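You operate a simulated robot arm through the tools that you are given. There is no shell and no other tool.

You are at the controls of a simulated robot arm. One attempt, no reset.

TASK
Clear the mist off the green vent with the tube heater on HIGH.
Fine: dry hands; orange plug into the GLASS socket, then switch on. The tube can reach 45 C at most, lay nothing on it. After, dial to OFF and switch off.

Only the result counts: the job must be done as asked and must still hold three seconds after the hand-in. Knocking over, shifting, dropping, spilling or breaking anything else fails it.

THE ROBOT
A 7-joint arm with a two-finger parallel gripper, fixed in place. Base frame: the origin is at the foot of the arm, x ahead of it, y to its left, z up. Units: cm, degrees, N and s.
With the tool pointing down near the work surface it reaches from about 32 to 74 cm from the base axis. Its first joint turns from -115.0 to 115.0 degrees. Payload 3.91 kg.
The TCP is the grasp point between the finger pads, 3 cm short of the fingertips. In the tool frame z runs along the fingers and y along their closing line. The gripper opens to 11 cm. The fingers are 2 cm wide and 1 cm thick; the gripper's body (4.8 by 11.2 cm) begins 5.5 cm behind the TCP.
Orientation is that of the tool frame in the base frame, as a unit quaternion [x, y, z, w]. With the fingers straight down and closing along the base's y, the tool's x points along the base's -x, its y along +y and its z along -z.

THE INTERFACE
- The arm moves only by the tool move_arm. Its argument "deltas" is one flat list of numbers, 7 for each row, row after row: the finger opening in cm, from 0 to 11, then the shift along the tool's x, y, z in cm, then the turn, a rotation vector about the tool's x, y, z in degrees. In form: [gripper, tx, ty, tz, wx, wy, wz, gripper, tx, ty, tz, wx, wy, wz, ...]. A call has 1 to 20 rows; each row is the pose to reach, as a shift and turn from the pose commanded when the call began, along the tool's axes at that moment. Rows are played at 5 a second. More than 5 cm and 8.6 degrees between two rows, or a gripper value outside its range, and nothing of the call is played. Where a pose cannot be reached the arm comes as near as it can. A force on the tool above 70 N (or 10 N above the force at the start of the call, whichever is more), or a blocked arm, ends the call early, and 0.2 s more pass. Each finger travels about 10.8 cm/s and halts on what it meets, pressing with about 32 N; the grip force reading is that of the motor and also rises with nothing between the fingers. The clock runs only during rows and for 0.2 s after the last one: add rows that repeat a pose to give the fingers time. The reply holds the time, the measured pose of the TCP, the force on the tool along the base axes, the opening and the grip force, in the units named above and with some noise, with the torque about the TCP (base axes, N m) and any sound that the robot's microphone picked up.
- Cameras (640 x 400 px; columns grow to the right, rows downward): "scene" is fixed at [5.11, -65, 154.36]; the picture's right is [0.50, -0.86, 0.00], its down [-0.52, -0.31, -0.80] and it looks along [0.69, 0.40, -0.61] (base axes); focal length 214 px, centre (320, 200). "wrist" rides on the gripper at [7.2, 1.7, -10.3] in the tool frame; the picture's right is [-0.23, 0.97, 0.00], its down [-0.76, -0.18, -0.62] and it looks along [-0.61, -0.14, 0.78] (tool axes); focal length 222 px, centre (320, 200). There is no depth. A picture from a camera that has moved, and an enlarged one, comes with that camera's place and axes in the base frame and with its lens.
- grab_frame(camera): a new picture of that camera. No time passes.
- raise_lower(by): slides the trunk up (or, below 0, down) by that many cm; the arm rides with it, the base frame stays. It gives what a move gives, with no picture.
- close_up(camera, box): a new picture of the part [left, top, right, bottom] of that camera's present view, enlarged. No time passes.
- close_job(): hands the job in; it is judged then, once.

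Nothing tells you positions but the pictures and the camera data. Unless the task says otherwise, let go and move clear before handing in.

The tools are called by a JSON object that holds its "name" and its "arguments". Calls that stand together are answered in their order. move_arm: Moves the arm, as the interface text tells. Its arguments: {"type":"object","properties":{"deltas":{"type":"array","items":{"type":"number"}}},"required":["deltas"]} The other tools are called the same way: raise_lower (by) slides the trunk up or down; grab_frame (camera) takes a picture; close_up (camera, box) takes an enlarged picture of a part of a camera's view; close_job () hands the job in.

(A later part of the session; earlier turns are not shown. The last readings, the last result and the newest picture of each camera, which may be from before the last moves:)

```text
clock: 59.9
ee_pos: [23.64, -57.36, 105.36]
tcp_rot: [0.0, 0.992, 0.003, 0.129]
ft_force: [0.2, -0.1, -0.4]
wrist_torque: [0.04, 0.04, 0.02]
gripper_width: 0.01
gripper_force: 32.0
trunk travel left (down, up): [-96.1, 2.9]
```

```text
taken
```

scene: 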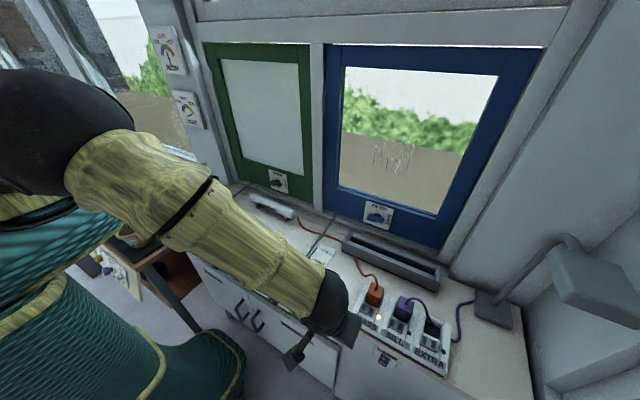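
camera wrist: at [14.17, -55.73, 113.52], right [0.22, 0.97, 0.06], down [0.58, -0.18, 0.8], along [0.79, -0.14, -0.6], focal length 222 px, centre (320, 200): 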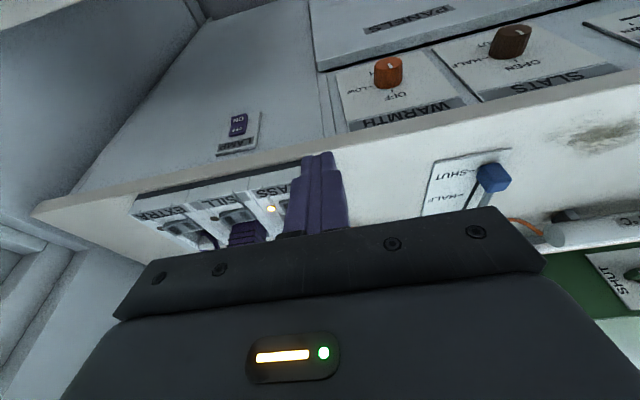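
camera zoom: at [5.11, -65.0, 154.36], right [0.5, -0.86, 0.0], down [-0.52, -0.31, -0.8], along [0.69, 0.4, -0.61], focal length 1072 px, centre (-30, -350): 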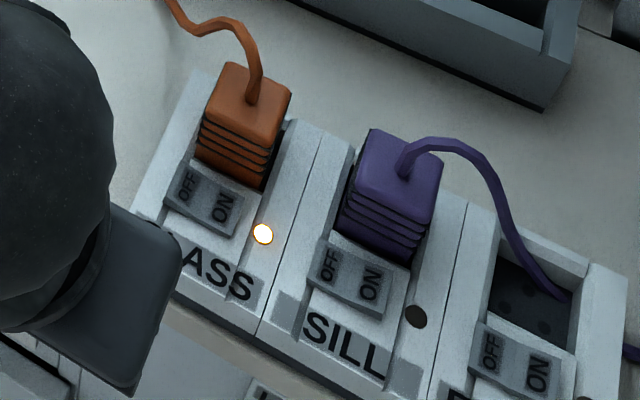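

The orange dial's panel is labelled WARMTH. Let me zoom in on it.

{"name": "close_up", "arguments": {"camera": "wrist", "box": [320, 30, 480, 140]}}

{"name": "close_up", "arguments": {"camera": "scene", "box": [140, 20, 220, 140]}}

{"name": "close_up", "arguments": {"camera": "scene", "box": [230, 170, 330, 240]}}

```text
3.64 times, centred on (400, 85) of wrist
camera zoom: at [14.17, -55.73, 113.52], right [0.22, 0.97, 0.06], down [0.58, -0.18, 0.8], along [0.79, -0.14, -0.6], focal length 808 px, centre (29, 618)
```

zoom: 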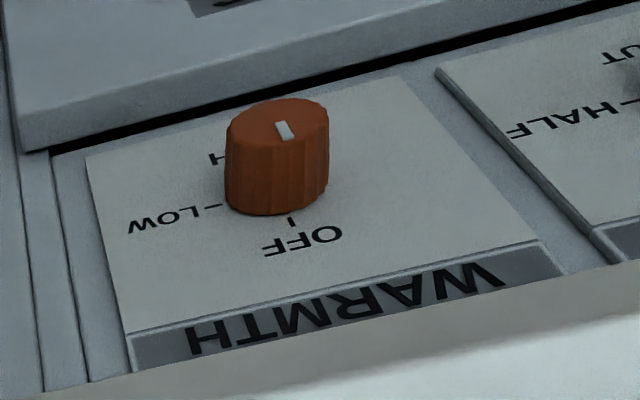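

```text
3.33 times, centred on (180, 80) of scene
camera zoom: at [5.11, -65.0, 154.36], right [0.5, -0.86, 0.0], down [-0.52, -0.31, -0.8], along [0.69, 0.4, -0.61], focal length 715 px, centre (787, 600)
```

zoom: 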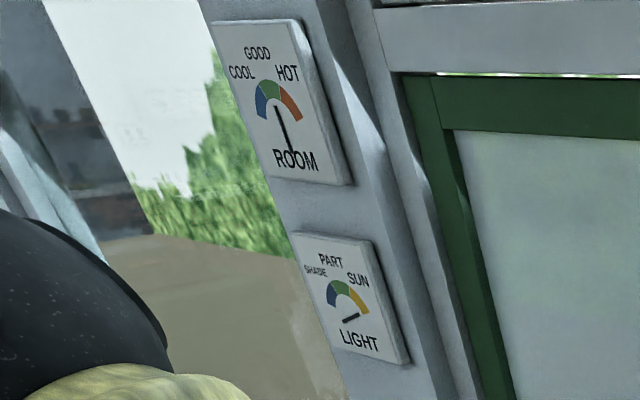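

```text
5.71 times, centred on (280, 205) of scene
camera zoom: at [5.11, -65.0, 154.36], right [0.5, -0.86, 0.0], down [-0.52, -0.31, -0.8], along [0.69, 0.4, -0.61], focal length 1226 px, centre (549, 171)
```

zoom: 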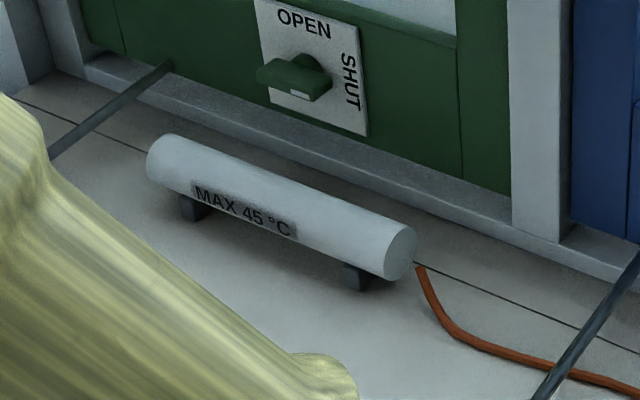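

The dial's white mark points to OFF (top); LOW is at the right, HIGH at the bottom, so HIGH is 180° clockwise seen from the front. To grip it I need the hand horizontal; first I retreat toward the base.

{"name": "move_arm", "arguments": {"deltas": [0, 3.15, 1.94, -0.84, 0, 0, 0, 0, 6.3, 3.88, -1.68, 0, 0, 0, 0, 9.45, 5.82, -2.52, 0, 0, 0, 0, 12.6, 7.76, -3.36, 0, 0, 0, 0, 15.75, 9.7, -4.2, 0, 0, 0, 0, 15.75, 9.7, -4.2, 0, 0, 0]}}

{"name": "grab_frame", "arguments": {"camera": "scene"}}

```text
clock: 61.3
ee_pos: [7.76, -47.29, 105.43]
tcp_rot: [-0.001, 0.992, 0.003, 0.129]
ft_force: [-0.6, -0.5, 0.1]
wrist_torque: [0.0, 0.03, 0.0]
gripper_width: 0.0
gripper_force: 31.6
trunk travel left (down, up): [-96.1, 2.9]
```

```text
taken
```

scene: 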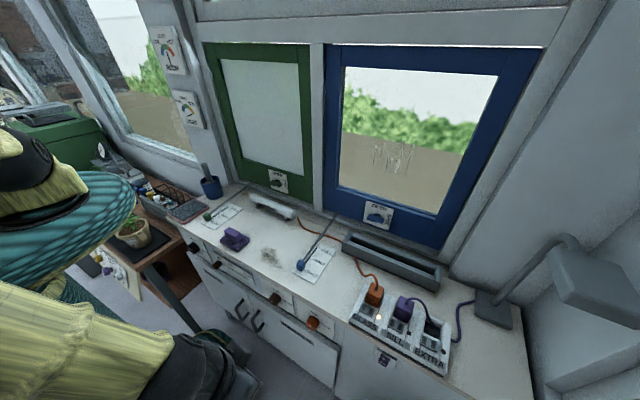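

Clear of everything. Now I pitch the hand to horizontal (pointing +x), pivoting about the wrist.

{"name": "move_arm", "arguments": {"deltas": [0, -2.69, 0, -0.18, 0, -7.5, 0, 0, -5.33, 0, -0.7, 0, -15, 0, 0, -7.88, 0, -1.57, 0, -22.5, 0, 0, -10.3, 0, -2.76, 0, -30, 0, 0, -12.54, 0, -4.26, 0, -37.5, 0, 0, -14.57, 0, -6.03, 0, -45, 0, 0, -16.34, 0, -8.06, 0, -52.5, 0, 0, -17.84, 0, -10.3, 0, -60, 0, 0, -19.03, 0, -12.72, 0, -67.5, 0, 0, -19.9, 0, -15.27, 0, -75, 0, 0, -19.9, 0, -15.27, 0, -75, 0, 0, -19.9, 0, -15.27, 0, -75, 0]}}

{"name": "grab_frame", "arguments": {"camera": "scene"}}

{"name": "grab_frame", "arguments": {"camera": "wrist"}}

```text
clock: 63.9
ee_pos: [22.96, -47.66, 125.22]
tcp_rot: [0.001, 0.708, 0.002, 0.706]
ft_force: [0.1, 0.3, 0.2]
wrist_torque: [0.01, 0.01, 0.01]
gripper_width: 0.01
gripper_force: 31.3
trunk travel left (down, up): [-96.1, 2.9]
```

```text
taken
```

scene: 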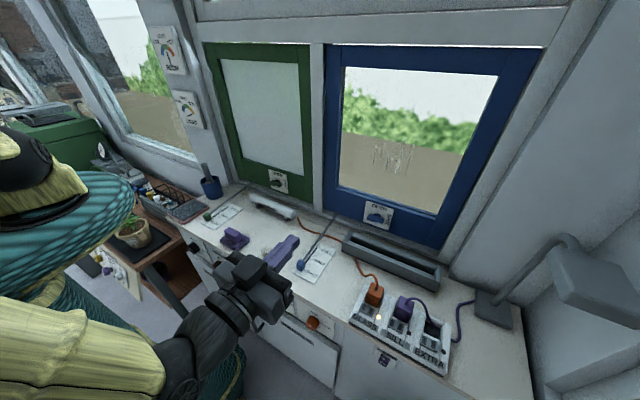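

```text
taken
camera wrist: at [12.71, -46.07, 117.98], right [0.0, 0.97, 0.23], down [-0.62, -0.18, 0.76], along [0.78, -0.14, 0.6], focal length 222 px, centre (320, 200)
```

wrist: 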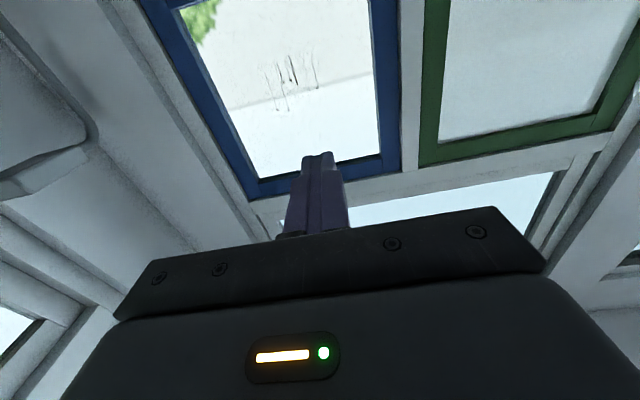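

Hand is horizontal. I open the fingers and lower the trunk in stages, watching for clearance.

{"name": "move_arm", "arguments": {"deltas": [4, 0, 0, 0, 0, 0, 0, 7, 0, 0, 0, 0, 0, 0, 7, 0, 0, 0, 0, 0, 0]}}

{"name": "raise_lower", "arguments": {"by": -25}}

{"name": "grab_frame", "arguments": {"camera": "scene"}}

{"name": "grab_frame", "arguments": {"camera": "wrist"}}

```text
clock: 64.7
ee_pos: [23.05, -47.71, 125.2]
tcp_rot: [0.002, 0.708, 0.002, 0.706]
ft_force: [1.5, 0.5, -0.4]
wrist_torque: [-0.01, -0.04, 0.01]
gripper_width: 7.0
gripper_force: 0.1
trunk travel left (down, up): [-96.1, 2.9]
```

```text
clock: 67.3
ee_pos: [23.06, -47.62, 100.12]
tcp_rot: [0.001, 0.708, 0.002, 0.706]
ft_force: [-0.1, -0.3, 0.0]
wrist_torque: [0.0, 0.04, -0.02]
gripper_width: 7.04
gripper_force: 0.0
trunk travel left (down, up): [-71.1, 27.9]
```

```text
taken
```

scene: 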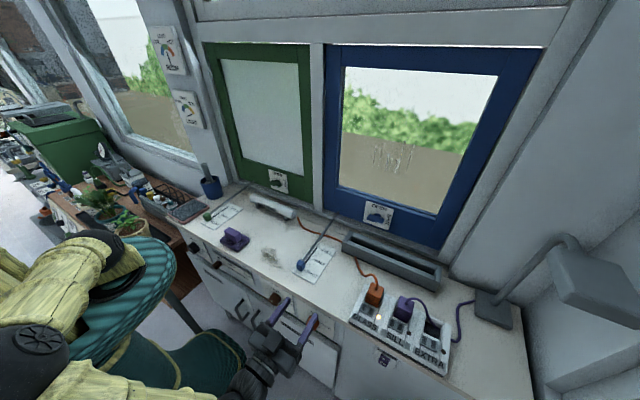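

```text
taken
camera wrist: at [12.7, -46.07, 92.98], right [0.0, 0.97, 0.23], down [-0.62, -0.18, 0.76], along [0.78, -0.14, 0.6], focal length 222 px, centre (320, 200)
```

wrist: 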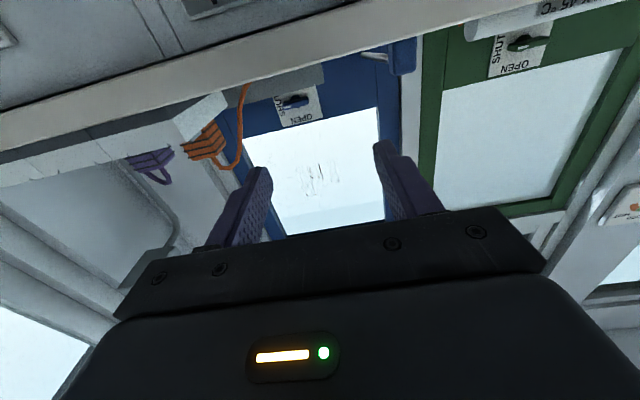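

Clear so far. Lowering another 19 cm to bring the hand level with the dial.

{"name": "raise_lower", "arguments": {"by": -19}}

{"name": "grab_frame", "arguments": {"camera": "scene"}}

{"name": "grab_frame", "arguments": {"camera": "wrist"}}

{"name": "close_up", "arguments": {"camera": "wrist", "box": [230, 80, 410, 220]}}

```text
clock: 69.4
ee_pos: [22.95, -47.7, 81.17]
tcp_rot: [0.001, 0.708, 0.002, 0.706]
ft_force: [0.1, 0.0, 0.1]
wrist_torque: [0.01, 0.0, -0.03]
gripper_width: 6.99
gripper_force: 0.1
trunk travel left (down, up): [-52.1, 46.9]
```

```text
taken
```

scene: 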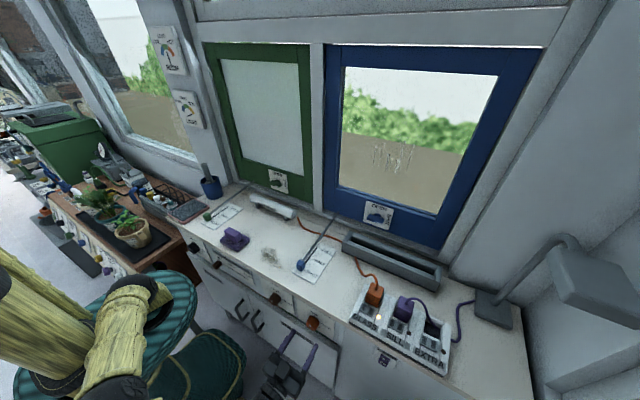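

```text
taken
camera wrist: at [12.7, -46.07, 73.98], right [0.0, 0.97, 0.23], down [-0.62, -0.18, 0.76], along [0.78, -0.14, 0.6], focal length 222 px, centre (320, 200)
```

wrist: 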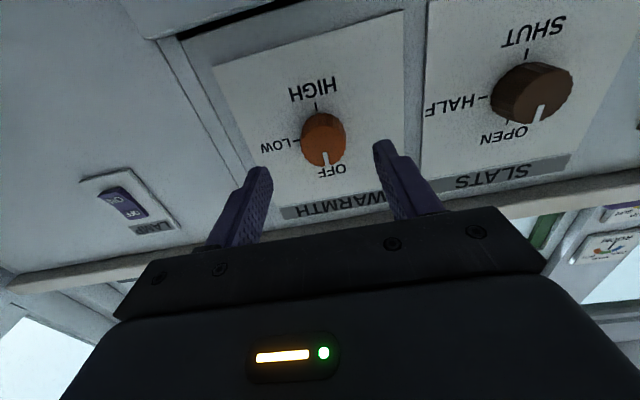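

```text
2.86 times, centred on (320, 150) of wrist
camera zoom: at [12.7, -46.07, 73.98], right [0.0, 0.97, 0.23], down [-0.62, -0.18, 0.76], along [0.78, -0.14, 0.6], focal length 635 px, centre (320, 343)
```

zoom: 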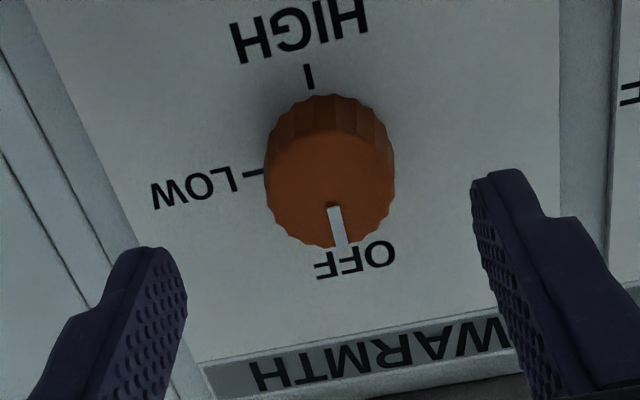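

I can see the WARMTH dial clearly: mark at OFF, LOW at right, HIGH at bottom. The dial centre is about y=-47.6, z=81.8, face x≈29.9, diameter 3.7. I advance around it and grip.

{"name": "move_arm", "arguments": {"deltas": [7, -0.6, 0.08, 0, 0, 0, 0, 7, -0.6, 0.08, 2, 0, 0, 0, 7, -0.6, 0.08, 4, 0, 0, 0, 7, -0.6, 0.08, 5.7, 0, 0, 0, 7, -0.6, 0.08, 5.7, 0, 0, 0]}}

{"name": "grab_frame", "arguments": {"camera": "wrist"}}

{"name": "close_up", "arguments": {"camera": "wrist", "box": [230, 80, 410, 220]}}

{"name": "close_up", "arguments": {"camera": "scene", "box": [250, 280, 370, 380]}}

```text
clock: 70.6
ee_pos: [28.59, -47.63, 81.84]
tcp_rot: [0.002, 0.708, 0.002, 0.706]
ft_force: [-2.8, 0.2, 1.4]
wrist_torque: [-0.1, -0.07, -0.08]
gripper_width: 6.92
gripper_force: 0.0
trunk travel left (down, up): [-52.1, 46.9]
```

```text
taken
camera wrist: at [18.32, -45.97, 74.59], right [0.0, 0.97, 0.23], down [-0.62, -0.18, 0.76], along [0.78, -0.14, 0.6], focal length 222 px, centre (320, 200)
```

wrist: 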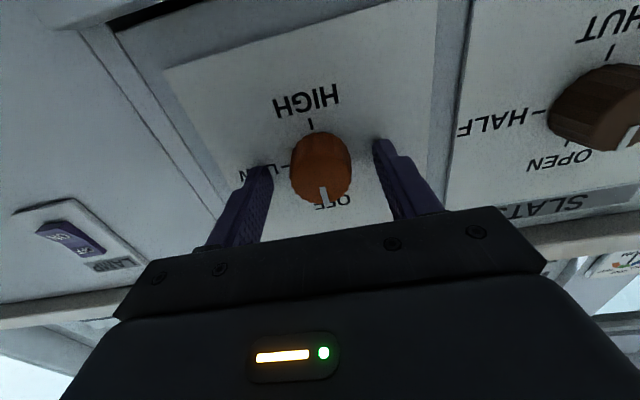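

```text
2.86 times, centred on (320, 150) of wrist
camera zoom: at [18.32, -45.97, 74.59], right [0.0, 0.97, 0.23], down [-0.62, -0.18, 0.76], along [0.78, -0.14, 0.6], focal length 635 px, centre (320, 343)
```

zoom: 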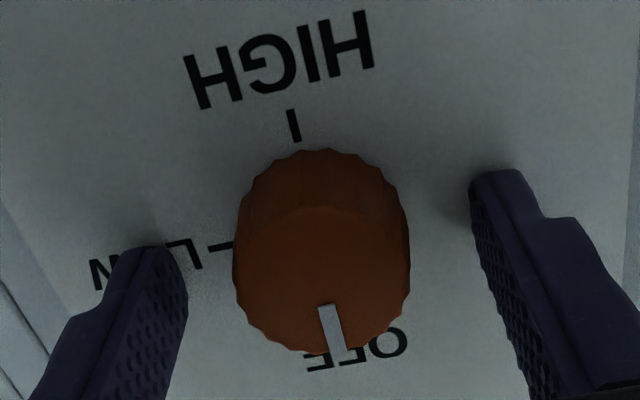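

```text
4.00 times, centred on (310, 330) of scene
camera zoom: at [5.11, -65.0, 154.36], right [0.5, -0.86, 0.0], down [-0.52, -0.31, -0.8], along [0.69, 0.4, -0.61], focal length 858 px, centre (360, -320)
```

zoom: 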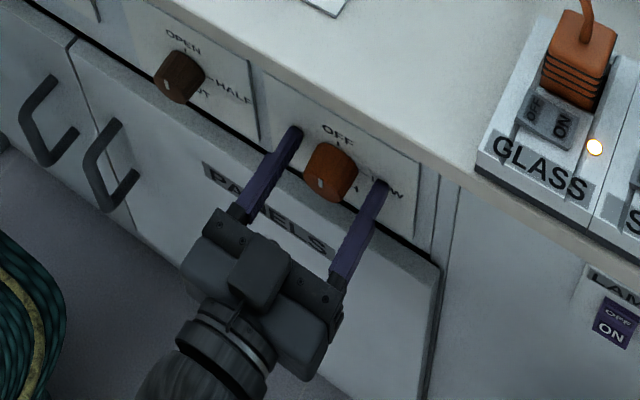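

Fingertips are just at the panel, so I back off 0.3 cm and close on the dial.

{"name": "move_arm", "arguments": {"deltas": [7, 0, 0, -0.3, 0, 0, 0, 5, 0, 0, -0.3, 0, 0, 0, 2, 0, 0, -0.3, 0, 0, 0, 2, 0, 0, -0.3, 0, 0, 0, 2, 0, 0, -0.3, 0, 0, 0]}}

{"name": "close_up", "arguments": {"camera": "wrist", "box": [230, 80, 410, 220]}}

```text
clock: 71.8
ee_pos: [28.37, -47.54, 81.76]
tcp_rot: [0.001, 0.708, 0.003, 0.706]
ft_force: [-0.9, 6.9, -2.2]
wrist_torque: [-0.02, -0.25, 0.26]
gripper_width: 3.72
gripper_force: 45.5
trunk travel left (down, up): [-52.1, 46.9]
```

```text
2.86 times, centred on (320, 150) of wrist
camera zoom: at [18.02, -45.88, 74.56], right [0.0, 0.97, 0.23], down [-0.62, -0.18, 0.76], along [0.78, -0.14, 0.6], focal length 635 px, centre (320, 343)
```

zoom: 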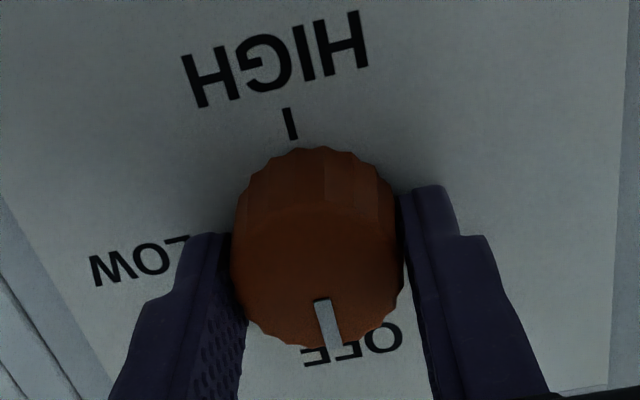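

Gripped at 3.7 cm. I turn clockwise (positive about tool z), first 45°, and look.

{"name": "move_arm", "arguments": {"deltas": [2, 0, 0.1, 0, 0, 0, 7.5, 2, 0, 0.1, 0, 0, 0, 15, 2, 0, 0.1, 0, 0, 0, 22.5, 2, 0, 0.1, 0, 0, 0, 30, 2, 0, 0.1, 0, 0, 0, 37.5, 2, 0, 0.1, 0, 0, 0, 45, 2, 0, 0.1, 0, 0, 0, 45]}}

{"name": "grab_frame", "arguments": {"camera": "wrist"}}

{"name": "close_up", "arguments": {"camera": "scene", "box": [270, 290, 350, 350]}}

```text
clock: 73.4
ee_pos: [28.3, -47.67, 81.68]
tcp_rot: [0.273, 0.653, 0.272, 0.652]
ft_force: [2.9, -16.2, 5.1]
wrist_torque: [-0.05, 0.09, -0.48]
gripper_width: 3.75
gripper_force: 45.1
trunk travel left (down, up): [-52.1, 46.9]
```

```text
taken
camera wrist: at [18.04, -41.39, 77.82], right [0.0, 0.52, 0.85], down [-0.62, -0.67, 0.41], along [0.78, -0.53, 0.32], focal length 222 px, centre (320, 200)
```

wrist: 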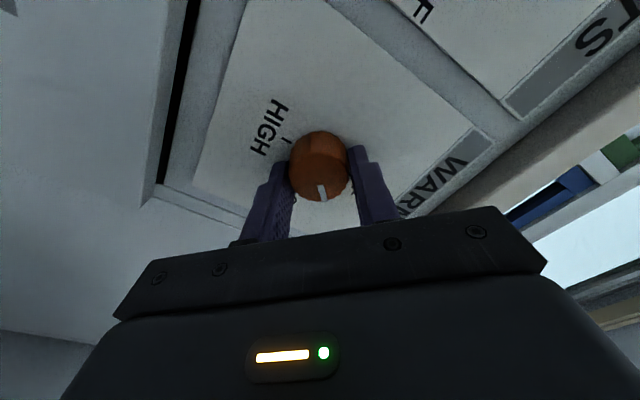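

```text
6.67 times, centred on (310, 320) of scene
camera zoom: at [5.11, -65.0, 154.36], right [0.5, -0.86, 0.0], down [-0.52, -0.31, -0.8], along [0.69, 0.4, -0.61], focal length 1430 px, centre (387, -600)
```

zoom: 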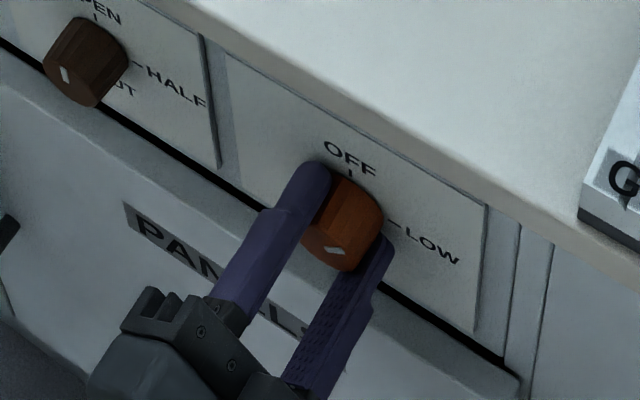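

The dial follows the hand. I continue another 90° (total 135°).

{"name": "move_arm", "arguments": {"deltas": [2, -0.07, -0.07, 0, 0, 0, 7.5, 2, -0.07, -0.07, 0, 0, 0, 15, 2, -0.07, -0.07, 0, 0, 0, 22.5, 2, -0.07, -0.07, 0, 0, 0, 30, 2, -0.07, -0.07, 0, 0, 0, 37.5, 2, -0.07, -0.07, 0, 0, 0, 45, 2, -0.07, -0.07, 0, 0, 0, 52.5, 2, -0.07, -0.07, 0, 0, 0, 60, 2, -0.07, -0.07, 0, 0, 0, 67.5, 2, -0.07, -0.07, 0, 0, 0, 75, 2, -0.07, -0.07, 0, 0, 0, 82.5, 2, -0.07, -0.07, 0, 0, 0, 90, 2, -0.07, -0.07, 0, 0, 0, 90]}}

{"name": "grab_frame", "arguments": {"camera": "wrist"}}

{"name": "close_up", "arguments": {"camera": "scene", "box": [270, 290, 350, 350]}}

```text
clock: 76.2
ee_pos: [28.28, -47.58, 81.42]
tcp_rot: [0.659, 0.268, 0.651, 0.266]
ft_force: [-17.0, 12.9, -36.8]
wrist_torque: [-0.05, 0.6, 0.94]
gripper_width: 3.73
gripper_force: 44.9
trunk travel left (down, up): [-52.1, 46.9]
```

```text
taken
camera wrist: at [18.12, -43.89, 87.85], right [0.01, -0.85, 0.52], down [-0.63, -0.41, -0.66], along [0.78, -0.32, -0.54], focal length 222 px, centre (320, 200)
```

wrist: 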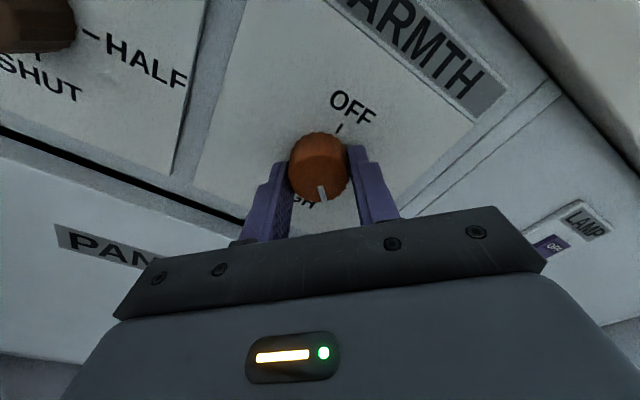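

```text
6.67 times, centred on (310, 320) of scene
camera zoom: at [5.11, -65.0, 154.36], right [0.5, -0.86, 0.0], down [-0.52, -0.31, -0.8], along [0.69, 0.4, -0.61], focal length 1430 px, centre (387, -600)
```

zoom: 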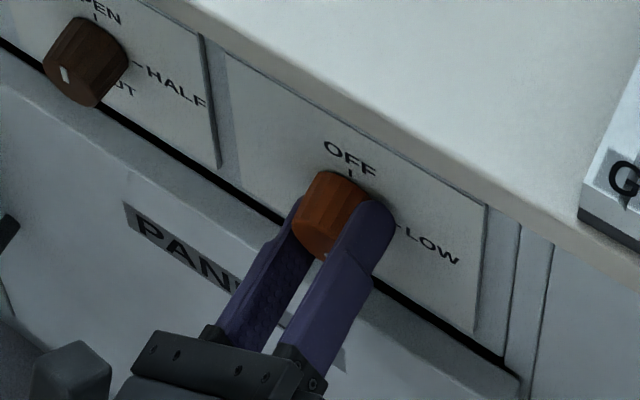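

135° done with some side load building. I relax the offsets and turn the last 45° to HIGH.

{"name": "move_arm", "arguments": {"deltas": [2, -0.14, -0.28, -0.2, 0, 0, 0, 2, -0.14, -0.28, -0.2, 0, 0, 7.5, 2, -0.14, -0.28, -0.2, 0, 0, 15, 2, -0.14, -0.28, -0.2, 0, 0, 22.5, 2, -0.14, -0.28, -0.2, 0, 0, 30, 2, -0.14, -0.28, -0.2, 0, 0, 37.5, 2, -0.14, -0.28, -0.2, 0, 0, 45, 2, -0.14, -0.28, -0.2, 0, 0, 45]}}

{"name": "grab_frame", "arguments": {"camera": "wrist"}}

{"name": "close_up", "arguments": {"camera": "wrist", "box": [230, 80, 410, 220]}}

```text
clock: 78.0
ee_pos: [28.27, -47.52, 81.77]
tcp_rot: [0.707, -0.001, 0.708, -0.002]
ft_force: [0.2, 5.8, -2.9]
wrist_torque: [-0.43, -0.02, 0.41]
gripper_width: 3.74
gripper_force: 45.6
trunk travel left (down, up): [-52.1, 46.9]
```

```text
taken
camera wrist: at [18.04, -49.32, 89.06], right [0.0, -0.97, -0.23], down [-0.62, 0.18, -0.76], along [0.78, 0.14, -0.61], focal length 222 px, centre (320, 200)
```

wrist: 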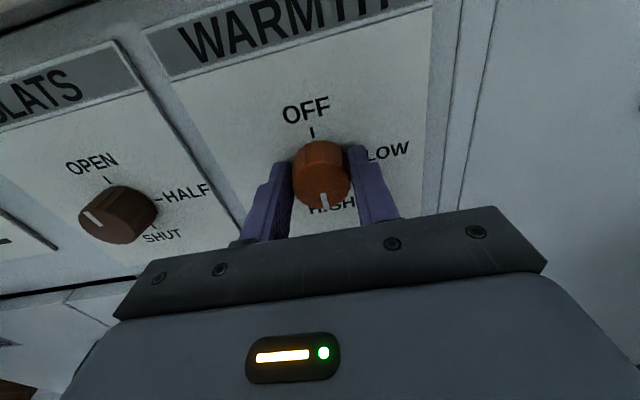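

```text
2.86 times, centred on (320, 150) of wrist
camera zoom: at [18.04, -49.32, 89.06], right [0.0, -0.97, -0.23], down [-0.62, 0.18, -0.76], along [0.78, 0.14, -0.61], focal length 635 px, centre (320, 343)
```

zoom: 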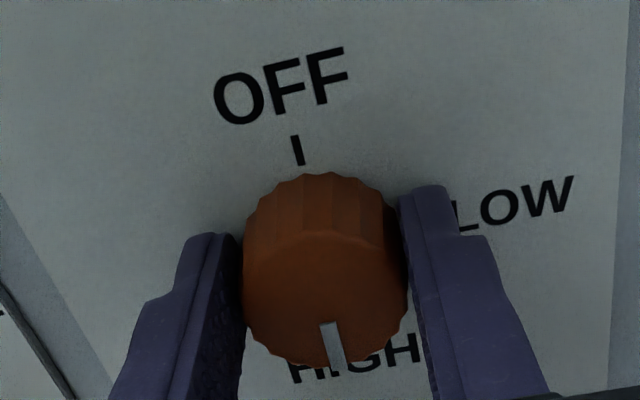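

The dial is on HIGH. I check the green vent and tube in the scene view and wait while holding.

{"name": "move_arm", "arguments": {"deltas": [2, 0, 0, 0, 0, 0, 0, 2, 0, 0, 0, 0, 0, 0, 2, 0, 0, 0, 0, 0, 0, 2, 0, 0, 0, 0, 0, 0, 2, 0, 0, 0, 0, 0, 0, 2, 0, 0, 0, 0, 0, 0, 2, 0, 0, 0, 0, 0, 0, 2, 0, 0, 0, 0, 0, 0, 2, 0, 0, 0, 0, 0, 0, 2, 0, 0, 0, 0, 0, 0]}}

{"name": "grab_frame", "arguments": {"camera": "scene"}}

{"name": "close_up", "arguments": {"camera": "scene", "box": [200, 40, 330, 230]}}

```text
clock: 80.2
ee_pos: [28.28, -47.43, 81.82]
tcp_rot: [0.707, -0.002, 0.708, -0.001]
ft_force: [12.2, -13.9, 27.8]
wrist_torque: [-0.13, -0.84, -0.4]
gripper_width: 3.72
gripper_force: 45.3
trunk travel left (down, up): [-52.1, 46.9]
```

```text
taken
```

scene: 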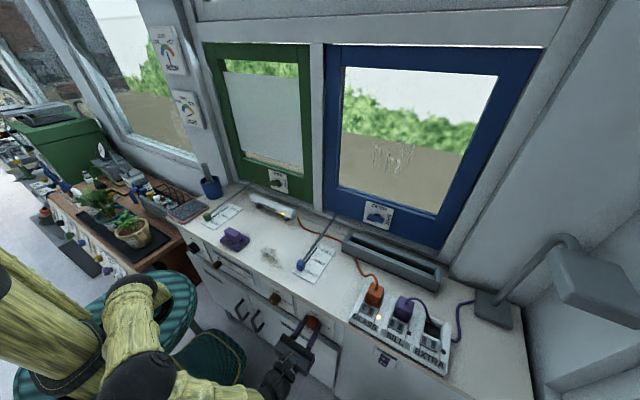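

```text
2.11 times, centred on (265, 135) of scene
camera zoom: at [5.11, -65.0, 154.36], right [0.5, -0.86, 0.0], down [-0.52, -0.31, -0.8], along [0.69, 0.4, -0.61], focal length 452 px, centre (436, 337)
```

zoom: 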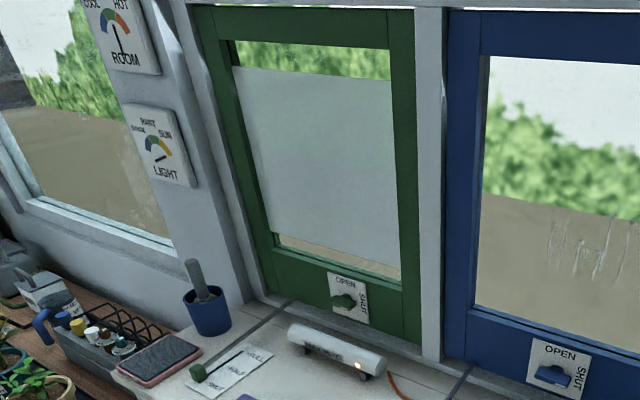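

The mist is already clearing and the tube's pilot light is on. I open the fingers to relieve the load and keep waiting.

{"name": "move_arm", "arguments": {"deltas": [4, 0, 0, 0, 0, 0, 0, 5.5, 0, 0, 0, 0, 0, 0, 5.5, 0, 0, 0, 0, 0, 0, 5.5, 0, 0, 0, 0, 0, 0, 5.5, 0, 0, 0, 0, 0, 0, 5.5, 0, 0, 0, 0, 0, 0, 5.5, 0, 0, 0, 0, 0, 0, 5.5, 0, 0, 0, 0, 0, 0, 5.5, 0, 0, 0, 0, 0, 0, 5.5, 0, 0, 0, 0, 0, 0, 5.5, 0, 0, 0, 0, 0, 0, 5.5, 0, 0, 0, 0, 0, 0, 5.5, 0, 0, 0, 0, 0, 0, 5.5, 0, 0, 0, 0, 0, 0, 5.5, 0, 0, 0, 0, 0, 0]}}

{"name": "close_up", "arguments": {"camera": "scene", "box": [200, 40, 330, 230]}}

{"name": "close_up", "arguments": {"camera": "wrist", "box": [230, 80, 410, 220]}}

```text
clock: 83.4
ee_pos: [28.27, -47.5, 81.67]
tcp_rot: [0.708, -0.003, 0.706, -0.002]
ft_force: [-0.3, 0.1, -0.1]
wrist_torque: [0.0, 0.0, 0.0]
gripper_width: 5.49
gripper_force: 0.1
trunk travel left (down, up): [-52.1, 46.9]
```

```text
2.11 times, centred on (265, 135) of scene
camera zoom: at [5.11, -65.0, 154.36], right [0.5, -0.86, 0.0], down [-0.52, -0.31, -0.8], along [0.69, 0.4, -0.61], focal length 452 px, centre (436, 337)
```

zoom: 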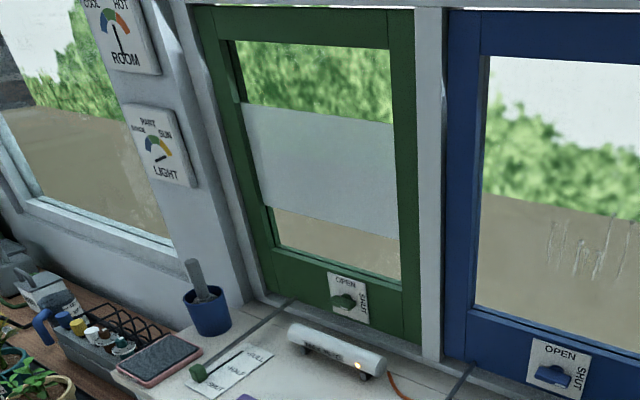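

```text
2.86 times, centred on (320, 150) of wrist
camera zoom: at [17.97, -49.31, 88.85], right [0.0, -0.97, -0.23], down [-0.63, 0.18, -0.76], along [0.78, 0.15, -0.61], focal length 635 px, centre (320, 343)
```

zoom: 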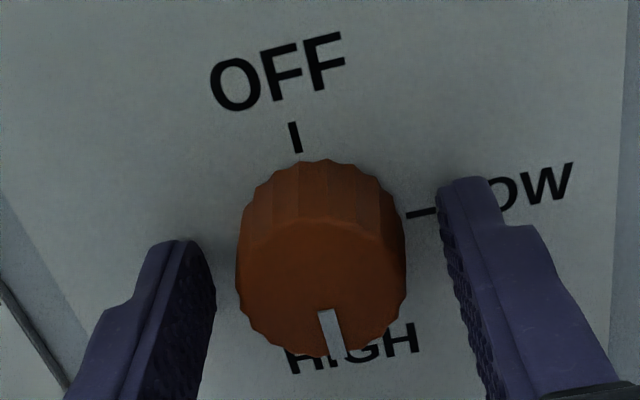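

Roughly half cleared. I wait on.

{"name": "move_arm", "arguments": {"deltas": [5.5, 0, 0, 0, 0, 0, 0, 5.5, 0, 0, 0, 0, 0, 0, 5.5, 0, 0, 0, 0, 0, 0, 5.5, 0, 0, 0, 0, 0, 0, 5.5, 0, 0, 0, 0, 0, 0, 5.5, 0, 0, 0, 0, 0, 0, 5.5, 0, 0, 0, 0, 0, 0, 5.5, 0, 0, 0, 0, 0, 0, 5.5, 0, 0, 0, 0, 0, 0, 5.5, 0, 0, 0, 0, 0, 0, 5.5, 0, 0, 0, 0, 0, 0, 5.5, 0, 0, 0, 0, 0, 0, 5.5, 0, 0, 0, 0, 0, 0, 5.5, 0, 0, 0, 0, 0, 0, 5.5, 0, 0, 0, 0, 0, 0, 5.5, 0, 0, 0, 0, 0, 0, 5.5, 0, 0, 0, 0, 0, 0, 5.5, 0, 0, 0, 0, 0, 0]}}

{"name": "close_up", "arguments": {"camera": "scene", "box": [200, 40, 330, 230]}}

```text
clock: 87.2
ee_pos: [28.21, -47.48, 81.66]
tcp_rot: [0.708, -0.002, 0.706, -0.001]
ft_force: [0.5, -0.3, 0.3]
wrist_torque: [0.01, -0.03, -0.01]
gripper_width: 5.51
gripper_force: 0.0
trunk travel left (down, up): [-52.1, 46.9]
```

```text
2.11 times, centred on (265, 135) of scene
camera zoom: at [5.11, -65.0, 154.36], right [0.5, -0.86, 0.0], down [-0.52, -0.31, -0.8], along [0.69, 0.4, -0.61], focal length 452 px, centre (436, 337)
```

zoom: 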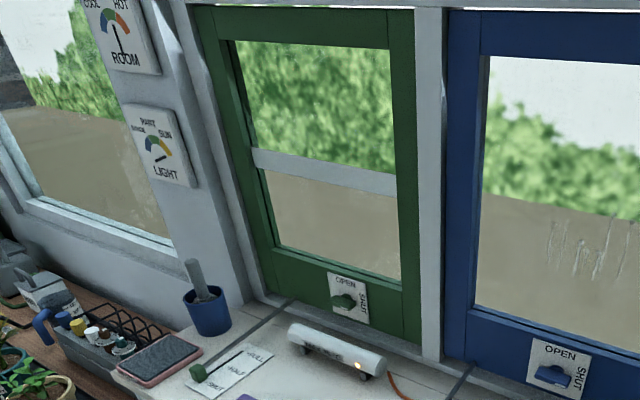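

Just a thin strip is left. A couple more seconds.

{"name": "move_arm", "arguments": {"deltas": [5.5, 0, 0, 0, 0, 0, 0, 5.5, 0, 0, 0, 0, 0, 0, 5.5, 0, 0, 0, 0, 0, 0, 5.5, 0, 0, 0, 0, 0, 0, 5.5, 0, 0, 0, 0, 0, 0, 5.5, 0, 0, 0, 0, 0, 0, 5.5, 0, 0, 0, 0, 0, 0, 5.5, 0, 0, 0, 0, 0, 0, 5.5, 0, 0, 0, 0, 0, 0, 5.5, 0, 0, 0, 0, 0, 0, 5.5, 0, 0, 0, 0, 0, 0, 5.5, 0, 0, 0, 0, 0, 0]}}

{"name": "close_up", "arguments": {"camera": "scene", "box": [200, 40, 330, 230]}}

```text
clock: 89.8
ee_pos: [28.17, -47.38, 81.55]
tcp_rot: [0.708, -0.001, 0.706, -0.002]
ft_force: [0.0, -0.1, -0.7]
wrist_torque: [0.01, 0.02, -0.01]
gripper_width: 5.52
gripper_force: 0.1
trunk travel left (down, up): [-52.1, 46.9]
```

```text
2.11 times, centred on (265, 135) of scene
camera zoom: at [5.11, -65.0, 154.36], right [0.5, -0.86, 0.0], down [-0.52, -0.31, -0.8], along [0.69, 0.4, -0.61], focal length 452 px, centre (436, 337)
```

zoom: 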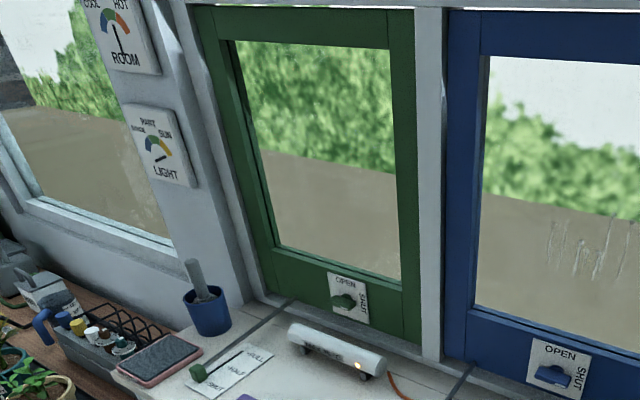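

The green vent is clear. I regrip the dial and turn it back 180° to OFF in two halves.

{"name": "move_arm", "arguments": {"deltas": [5.5, 0.15, 0.12, 0, 0, 0, 0, 3, 0.15, 0.12, 0, 0, 0, 0, 2, 0.15, 0.12, 0, 0, 0, 0, 2, 0.15, 0.12, 0, 0, 0, 0, 2, 0.15, 0.12, 0, 0, 0, -7.5, 2, 0.15, 0.12, 0, 0, 0, -15, 2, 0.15, 0.12, 0, 0, 0, -22.5, 2, 0.15, 0.12, 0, 0, 0, -30, 2, 0.15, 0.12, 0, 0, 0, -37.5, 2, 0.15, 0.12, 0, 0, 0, -45, 2, 0.15, 0.12, 0, 0, 0, -52.5, 2, 0.15, 0.12, 0, 0, 0, -60, 2, 0.15, 0.12, 0, 0, 0, -67.5, 2, 0.15, 0.12, 0, 0, 0, -75, 2, 0.15, 0.12, 0, 0, 0, -82.5, 2, 0.15, 0.12, 0, 0, 0, -90, 2, 0.15, 0.12, 0, 0, 0, -90]}}

{"name": "grab_frame", "arguments": {"camera": "wrist"}}

```text
clock: 93.4
ee_pos: [28.24, -47.57, 81.59]
tcp_rot: [0.502, 0.5, 0.5, 0.498]
ft_force: [-4.9, 16.5, -21.7]
wrist_torque: [-0.01, 0.78, 0.08]
gripper_width: 3.69
gripper_force: 45.0
trunk travel left (down, up): [-52.1, 46.9]
```

```text
taken
camera wrist: at [17.95, -40.46, 83.28], right [0.01, -0.23, 0.97], down [-0.62, -0.76, -0.18], along [0.78, -0.61, -0.15], focal length 222 px, centre (320, 200)
```

wrist: 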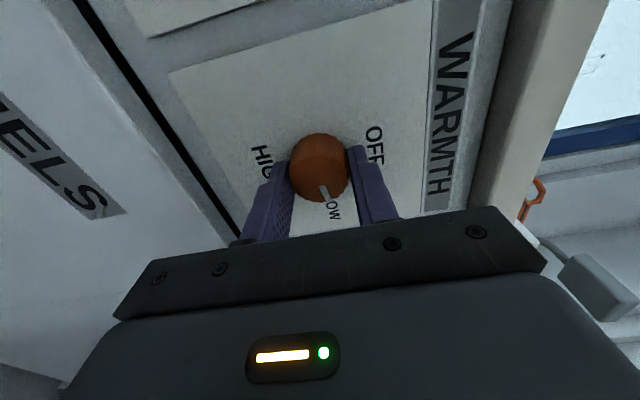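

Halfway (LOW). Now the remaining 90° to OFF.

{"name": "move_arm", "arguments": {"deltas": [2, 0.1, -0.15, 0, 0, 0, -7.5, 2, 0.1, -0.15, 0, 0, 0, -15, 2, 0.1, -0.15, 0, 0, 0, -22.5, 2, 0.1, -0.15, 0, 0, 0, -30, 2, 0.1, -0.15, 0, 0, 0, -37.5, 2, 0.1, -0.15, 0, 0, 0, -45, 2, 0.1, -0.15, 0, 0, 0, -52.5, 2, 0.1, -0.15, 0, 0, 0, -60, 2, 0.1, -0.15, 0, 0, 0, -67.5, 2, 0.1, -0.15, 0, 0, 0, -75, 2, 0.1, -0.15, 0, 0, 0, -82.5, 2, 0.1, -0.15, 0, 0, 0, -90, 2, 0.1, -0.15, 0, 0, 0, -90]}}

{"name": "close_up", "arguments": {"camera": "wrist", "box": [230, 80, 410, 220]}}

{"name": "close_up", "arguments": {"camera": "scene", "box": [200, 40, 330, 230]}}

```text
clock: 96.2
ee_pos: [28.21, -47.43, 81.54]
tcp_rot: [0.001, 0.709, 0.003, 0.705]
ft_force: [1.5, 1.2, -1.1]
wrist_torque: [0.54, 0.26, -0.04]
gripper_width: 3.72
gripper_force: 44.9
trunk travel left (down, up): [-52.1, 46.9]
```

```text
2.86 times, centred on (320, 150) of wrist
camera zoom: at [17.86, -45.87, 74.31], right [0.0, 0.97, 0.23], down [-0.62, -0.18, 0.76], along [0.78, -0.14, 0.6], focal length 635 px, centre (320, 343)
```

zoom: 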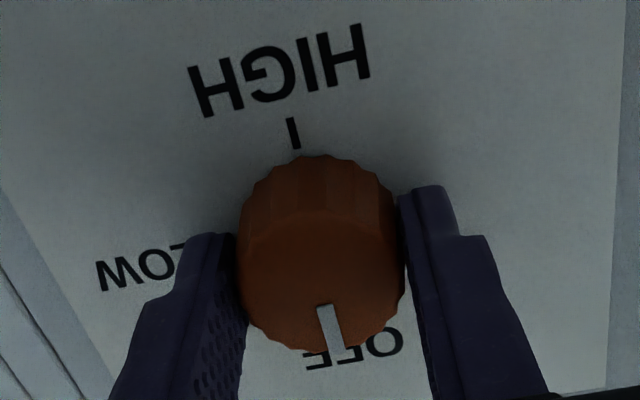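

```text
2.11 times, centred on (265, 135) of scene
camera zoom: at [5.11, -65.0, 154.36], right [0.5, -0.86, 0.0], down [-0.52, -0.31, -0.8], along [0.69, 0.4, -0.61], focal length 452 px, centre (436, 337)
```

zoom: 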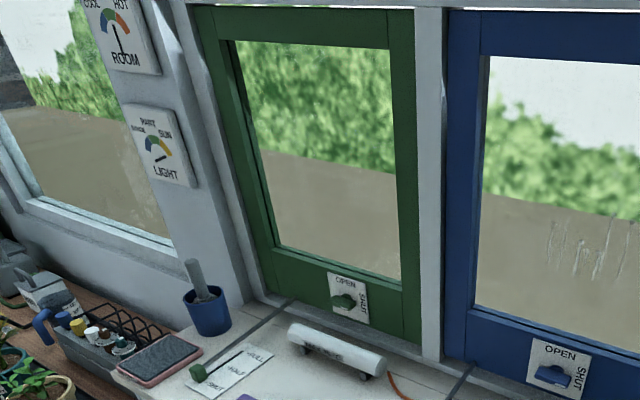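

Pilot lamp is out and the mark is at OFF. I release and back straight out.

{"name": "move_arm", "arguments": {"deltas": [4, 0, 0, 0, 0, 0, 0, 6.5, 0, 0, 0, 0, 0, 0, 6.5, 0, 0, 0, 0, 0, 0, 6.5, 0, 0, -3, 0, 0, 0, 6.5, 0, 0, -6, 0, 0, 0, 6.5, 0, 0, -8, 0, 0, 0, 6.5, 0, 0, -8, 0, 0, 0]}}

{"name": "close_up", "arguments": {"camera": "wrist", "box": [230, 60, 410, 200]}}

{"name": "raise_lower", "arguments": {"by": 44}}

{"name": "grab_frame", "arguments": {"camera": "scene"}}

```text
clock: 97.8
ee_pos: [19.91, -47.61, 81.6]
tcp_rot: [0.001, 0.708, 0.003, 0.706]
ft_force: [0.0, 0.0, -0.4]
wrist_torque: [0.0, 0.0, -0.01]
gripper_width: 6.5
gripper_force: 0.0
trunk travel left (down, up): [-52.1, 46.9]
```

```text
2.86 times, centred on (320, 130) of wrist
camera zoom: at [9.64, -45.94, 74.4], right [0.0, 0.97, 0.23], down [-0.62, -0.18, 0.76], along [0.78, -0.14, 0.6], focal length 635 px, centre (320, 400)
```

zoom: 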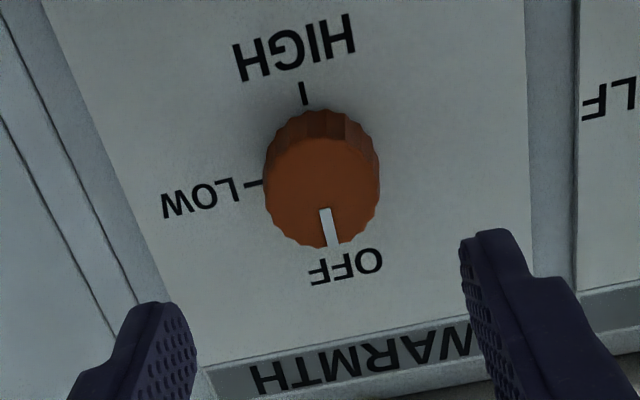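

```text
refused: 44 is not a number from -40 to 40
```

```text
taken
```

scene: 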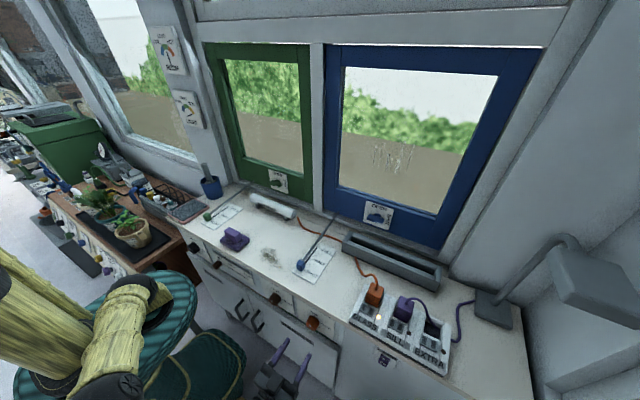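

Dial confirmed at OFF. I raise the trunk back up in two moves.

{"name": "raise_lower", "arguments": {"by": 40}}

{"name": "raise_lower", "arguments": {"by": 4}}

{"name": "move_arm", "arguments": {"deltas": [3, 0, 0, 3, 0, 0, 0, 0, 2.69, 0, 2.82, 0, 7.5, 0, 0, 5.33, 0, 2.3, 0, 15, 0, 0, 7.88, 0, 1.43, 0, 22.5, 0, 0, 10.3, 0, 0.24, 0, 30, 0, 0, 12.54, 0, -1.26, 0, 37.5, 0, 0, 14.57, 0, -3.03, 0, 45, 0, 0, 16.34, 0, -5.06, 0, 52.5, 0, 0, 17.84, 0, -7.3, 0, 60, 0, 0, 19.03, 0, -9.72, 0, 67.5, 0, 0, 19.9, 0, -12.27, 0, 75, 0, 0, 19.9, 0, -12.27, 0, 75, 0, 0, 19.9, 0, -12.27, 0, 75, 0]}}

{"name": "grab_frame", "arguments": {"camera": "scene"}}

```text
clock: 101.6
ee_pos: [19.96, -47.61, 121.5]
tcp_rot: [0.001, 0.708, 0.003, 0.706]
ft_force: [-0.1, 0.0, -0.1]
wrist_torque: [0.02, -0.02, 0.0]
gripper_width: 6.48
gripper_force: 0.1
trunk travel left (down, up): [-92.1, 6.9]
```

```text
clock: 102.5
ee_pos: [19.95, -47.56, 125.65]
tcp_rot: [0.003, 0.709, 0.002, 0.706]
ft_force: [-0.2, 0.4, 0.3]
wrist_torque: [0.02, -0.01, 0.02]
gripper_width: 6.47
gripper_force: 0.0
trunk travel left (down, up): [-96.1, 2.9]
```

```text
clock: 105.2
ee_pos: [7.42, -47.59, 105.68]
tcp_rot: [0.0, 0.992, 0.003, 0.129]
ft_force: [0.9, -1.0, 0.2]
wrist_torque: [-0.01, -0.01, 0.01]
gripper_width: 0.02
gripper_force: 32.6
trunk travel left (down, up): [-96.1, 2.9]
```

```text
taken
```

scene: 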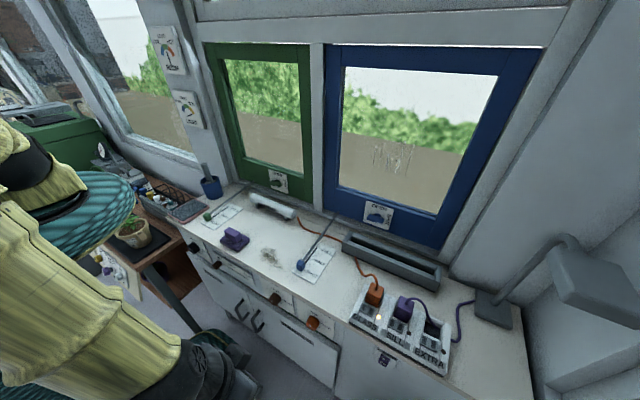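

Now I go to the OFF half of the GLASS rocker, hovering at about (34.1,-61.0).

{"name": "move_arm", "arguments": {"deltas": [0, -3.69, -1.91, 0.98, 0, 0, 0, 0, -7.37, -3.83, 1.97, 0, 0, 0, 0, -11.06, -5.74, 2.95, 0, 0, 0, 0, -14.74, -7.66, 3.94, 0, 0, 0, 0, -18.43, -9.57, 4.92, 0, 0, 0, 0, -22.1, -11.5, 5.9, 0, 0, 0, 0, -25.8, -13.4, 6.89, 0, 0, 0, 0, -25.15, -13.4, 9.3, 0, 0, 0, 0, -25.15, -13.4, 9.3, 0, 0, 0]}}

{"name": "close_up", "arguments": {"camera": "wrist", "box": [240, 60, 400, 210]}}

{"name": "close_up", "arguments": {"camera": "scene", "box": [340, 270, 420, 340]}}

```text
clock: 107.2
ee_pos: [34.56, -60.59, 103.01]
tcp_rot: [0.001, 0.992, 0.002, 0.129]
ft_force: [-0.2, 0.4, 0.7]
wrist_torque: [-0.04, 0.01, -0.03]
gripper_width: 0.0
gripper_force: 32.3
trunk travel left (down, up): [-96.1, 2.9]
```

```text
2.67 times, centred on (320, 135) of wrist
camera zoom: at [24.95, -59.16, 111.15], right [0.22, 0.97, 0.06], down [0.58, -0.18, 0.8], along [0.79, -0.14, -0.6], focal length 592 px, centre (320, 373)
```

zoom: 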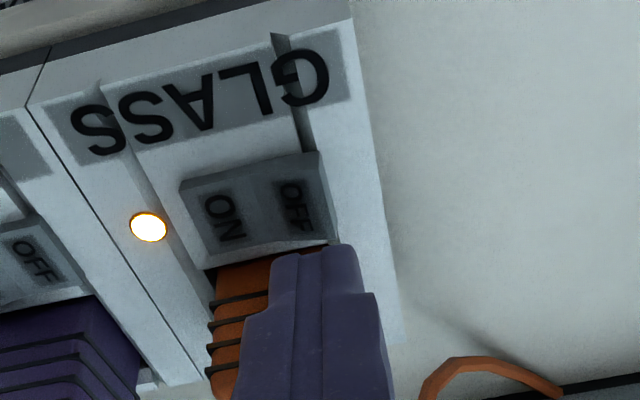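

```text
5.71 times, centred on (380, 305) of scene
camera zoom: at [5.11, -65.0, 154.36], right [0.5, -0.86, 0.0], down [-0.52, -0.31, -0.8], along [0.69, 0.4, -0.61], focal length 1226 px, centre (-23, -400)
```

zoom: 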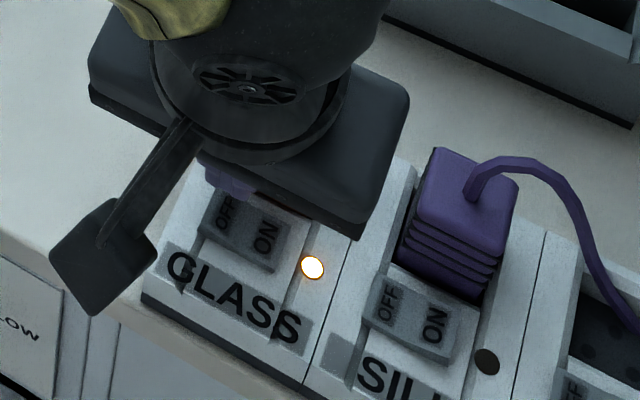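

Hovering above the OFF half. Slight correction (-0.35 x, -0.25 y), then press down in small steps.

{"name": "move_arm", "arguments": {"deltas": [0, 0.34, -0.25, -0.09, 0, 0, 0, 0, 0.34, -0.25, -0.09, 0, 0, 0, 0, 0.5, -0.25, 0.5, 0, 0, 0, 0, 0.65, -0.25, 1.07, 0, 0, 0, 0, 0.73, -0.25, 1.36, 0, 0, 0, 0, 0.8, -0.25, 1.65, 0, 0, 0, 0, 0.8, -0.25, 1.65, 0, 0, 0]}}

{"name": "close_up", "arguments": {"camera": "wrist", "box": [240, 60, 400, 210]}}

```text
clock: 108.8
ee_pos: [33.95, -60.98, 101.71]
tcp_rot: [-0.001, 0.991, -0.002, 0.131]
ft_force: [-0.7, 5.8, 29.4]
wrist_torque: [-0.1, 0.0, 0.0]
gripper_width: 0.01
gripper_force: 31.3
trunk travel left (down, up): [-96.1, 2.9]
```

```text
2.67 times, centred on (320, 135) of wrist
camera zoom: at [24.44, -59.4, 109.84], right [0.22, 0.97, 0.06], down [0.57, -0.18, 0.8], along [0.79, -0.14, -0.6], focal length 592 px, centre (320, 373)
```

zoom: 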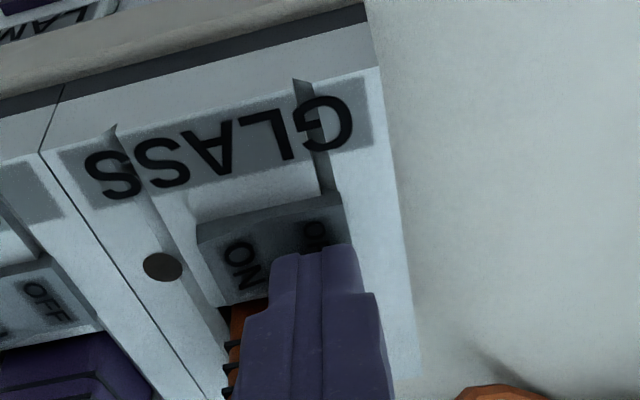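

The indicator is out: GLASS is off. I retract up and away and do a final check.

{"name": "move_arm", "arguments": {"deltas": [0, -0.5, 0, -1.93, 0, 0, 0, 0, -1.03, 0, -3.86, 0, 0, 0, 0, 1.9, 2, -4.63, 0, 0, 0, 0, 4.8, 4, -5.4, 0, 0, 0, 0, 8.7, 6, -6.4, 0, 0, 0, 0, 12.2, 8, -7.3, 0, 0, 0, 0, 15.7, 10, -8.2, 0, 0, 0, 0, 15.7, 10, -8.2, 0, 0, 0]}}

{"name": "grab_frame", "arguments": {"camera": "scene"}}

{"name": "close_up", "arguments": {"camera": "scene", "box": [260, 220, 460, 380]}}

{"name": "close_up", "arguments": {"camera": "scene", "box": [170, 40, 340, 280]}}

```text
clock: 110.7
ee_pos: [17.07, -51.34, 105.27]
tcp_rot: [0.0, 0.992, 0.003, 0.128]
ft_force: [1.0, -0.4, -0.9]
wrist_torque: [0.03, 0.01, -0.01]
gripper_width: 0.0
gripper_force: 32.0
trunk travel left (down, up): [-96.1, 2.9]
```

```text
taken
```

scene: 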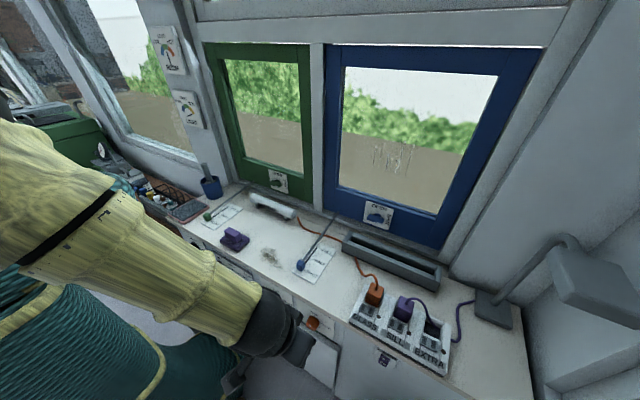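

```text
2.50 times, centred on (360, 300) of scene
camera zoom: at [5.11, -65.0, 154.36], right [0.5, -0.86, 0.0], down [-0.52, -0.31, -0.8], along [0.69, 0.4, -0.61], focal length 536 px, centre (220, -50)
```

zoom: 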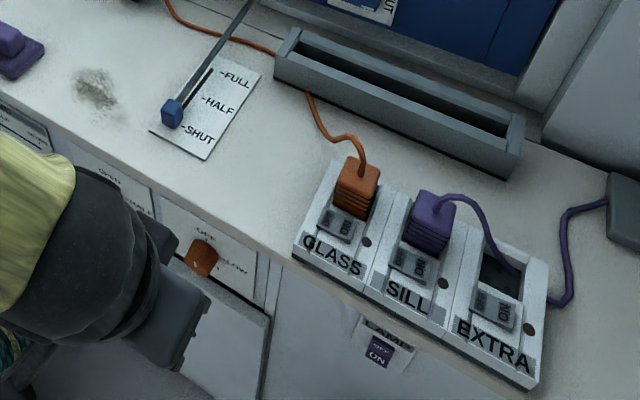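

```text
1.67 times, centred on (255, 160) of scene
camera zoom: at [5.11, -65.0, 154.36], right [0.5, -0.86, 0.0], down [-0.52, -0.31, -0.8], along [0.69, 0.4, -0.61], focal length 358 px, centre (428, 267)
```

zoom: 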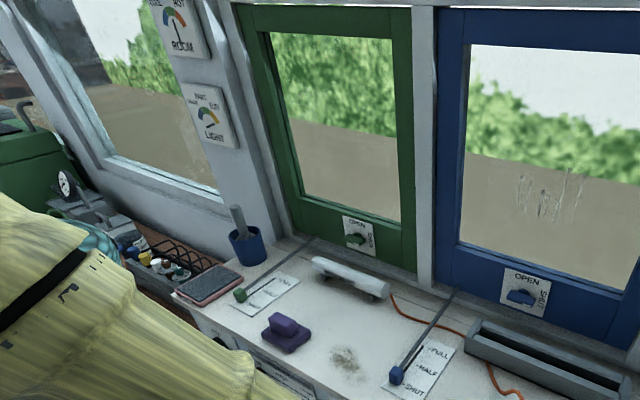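

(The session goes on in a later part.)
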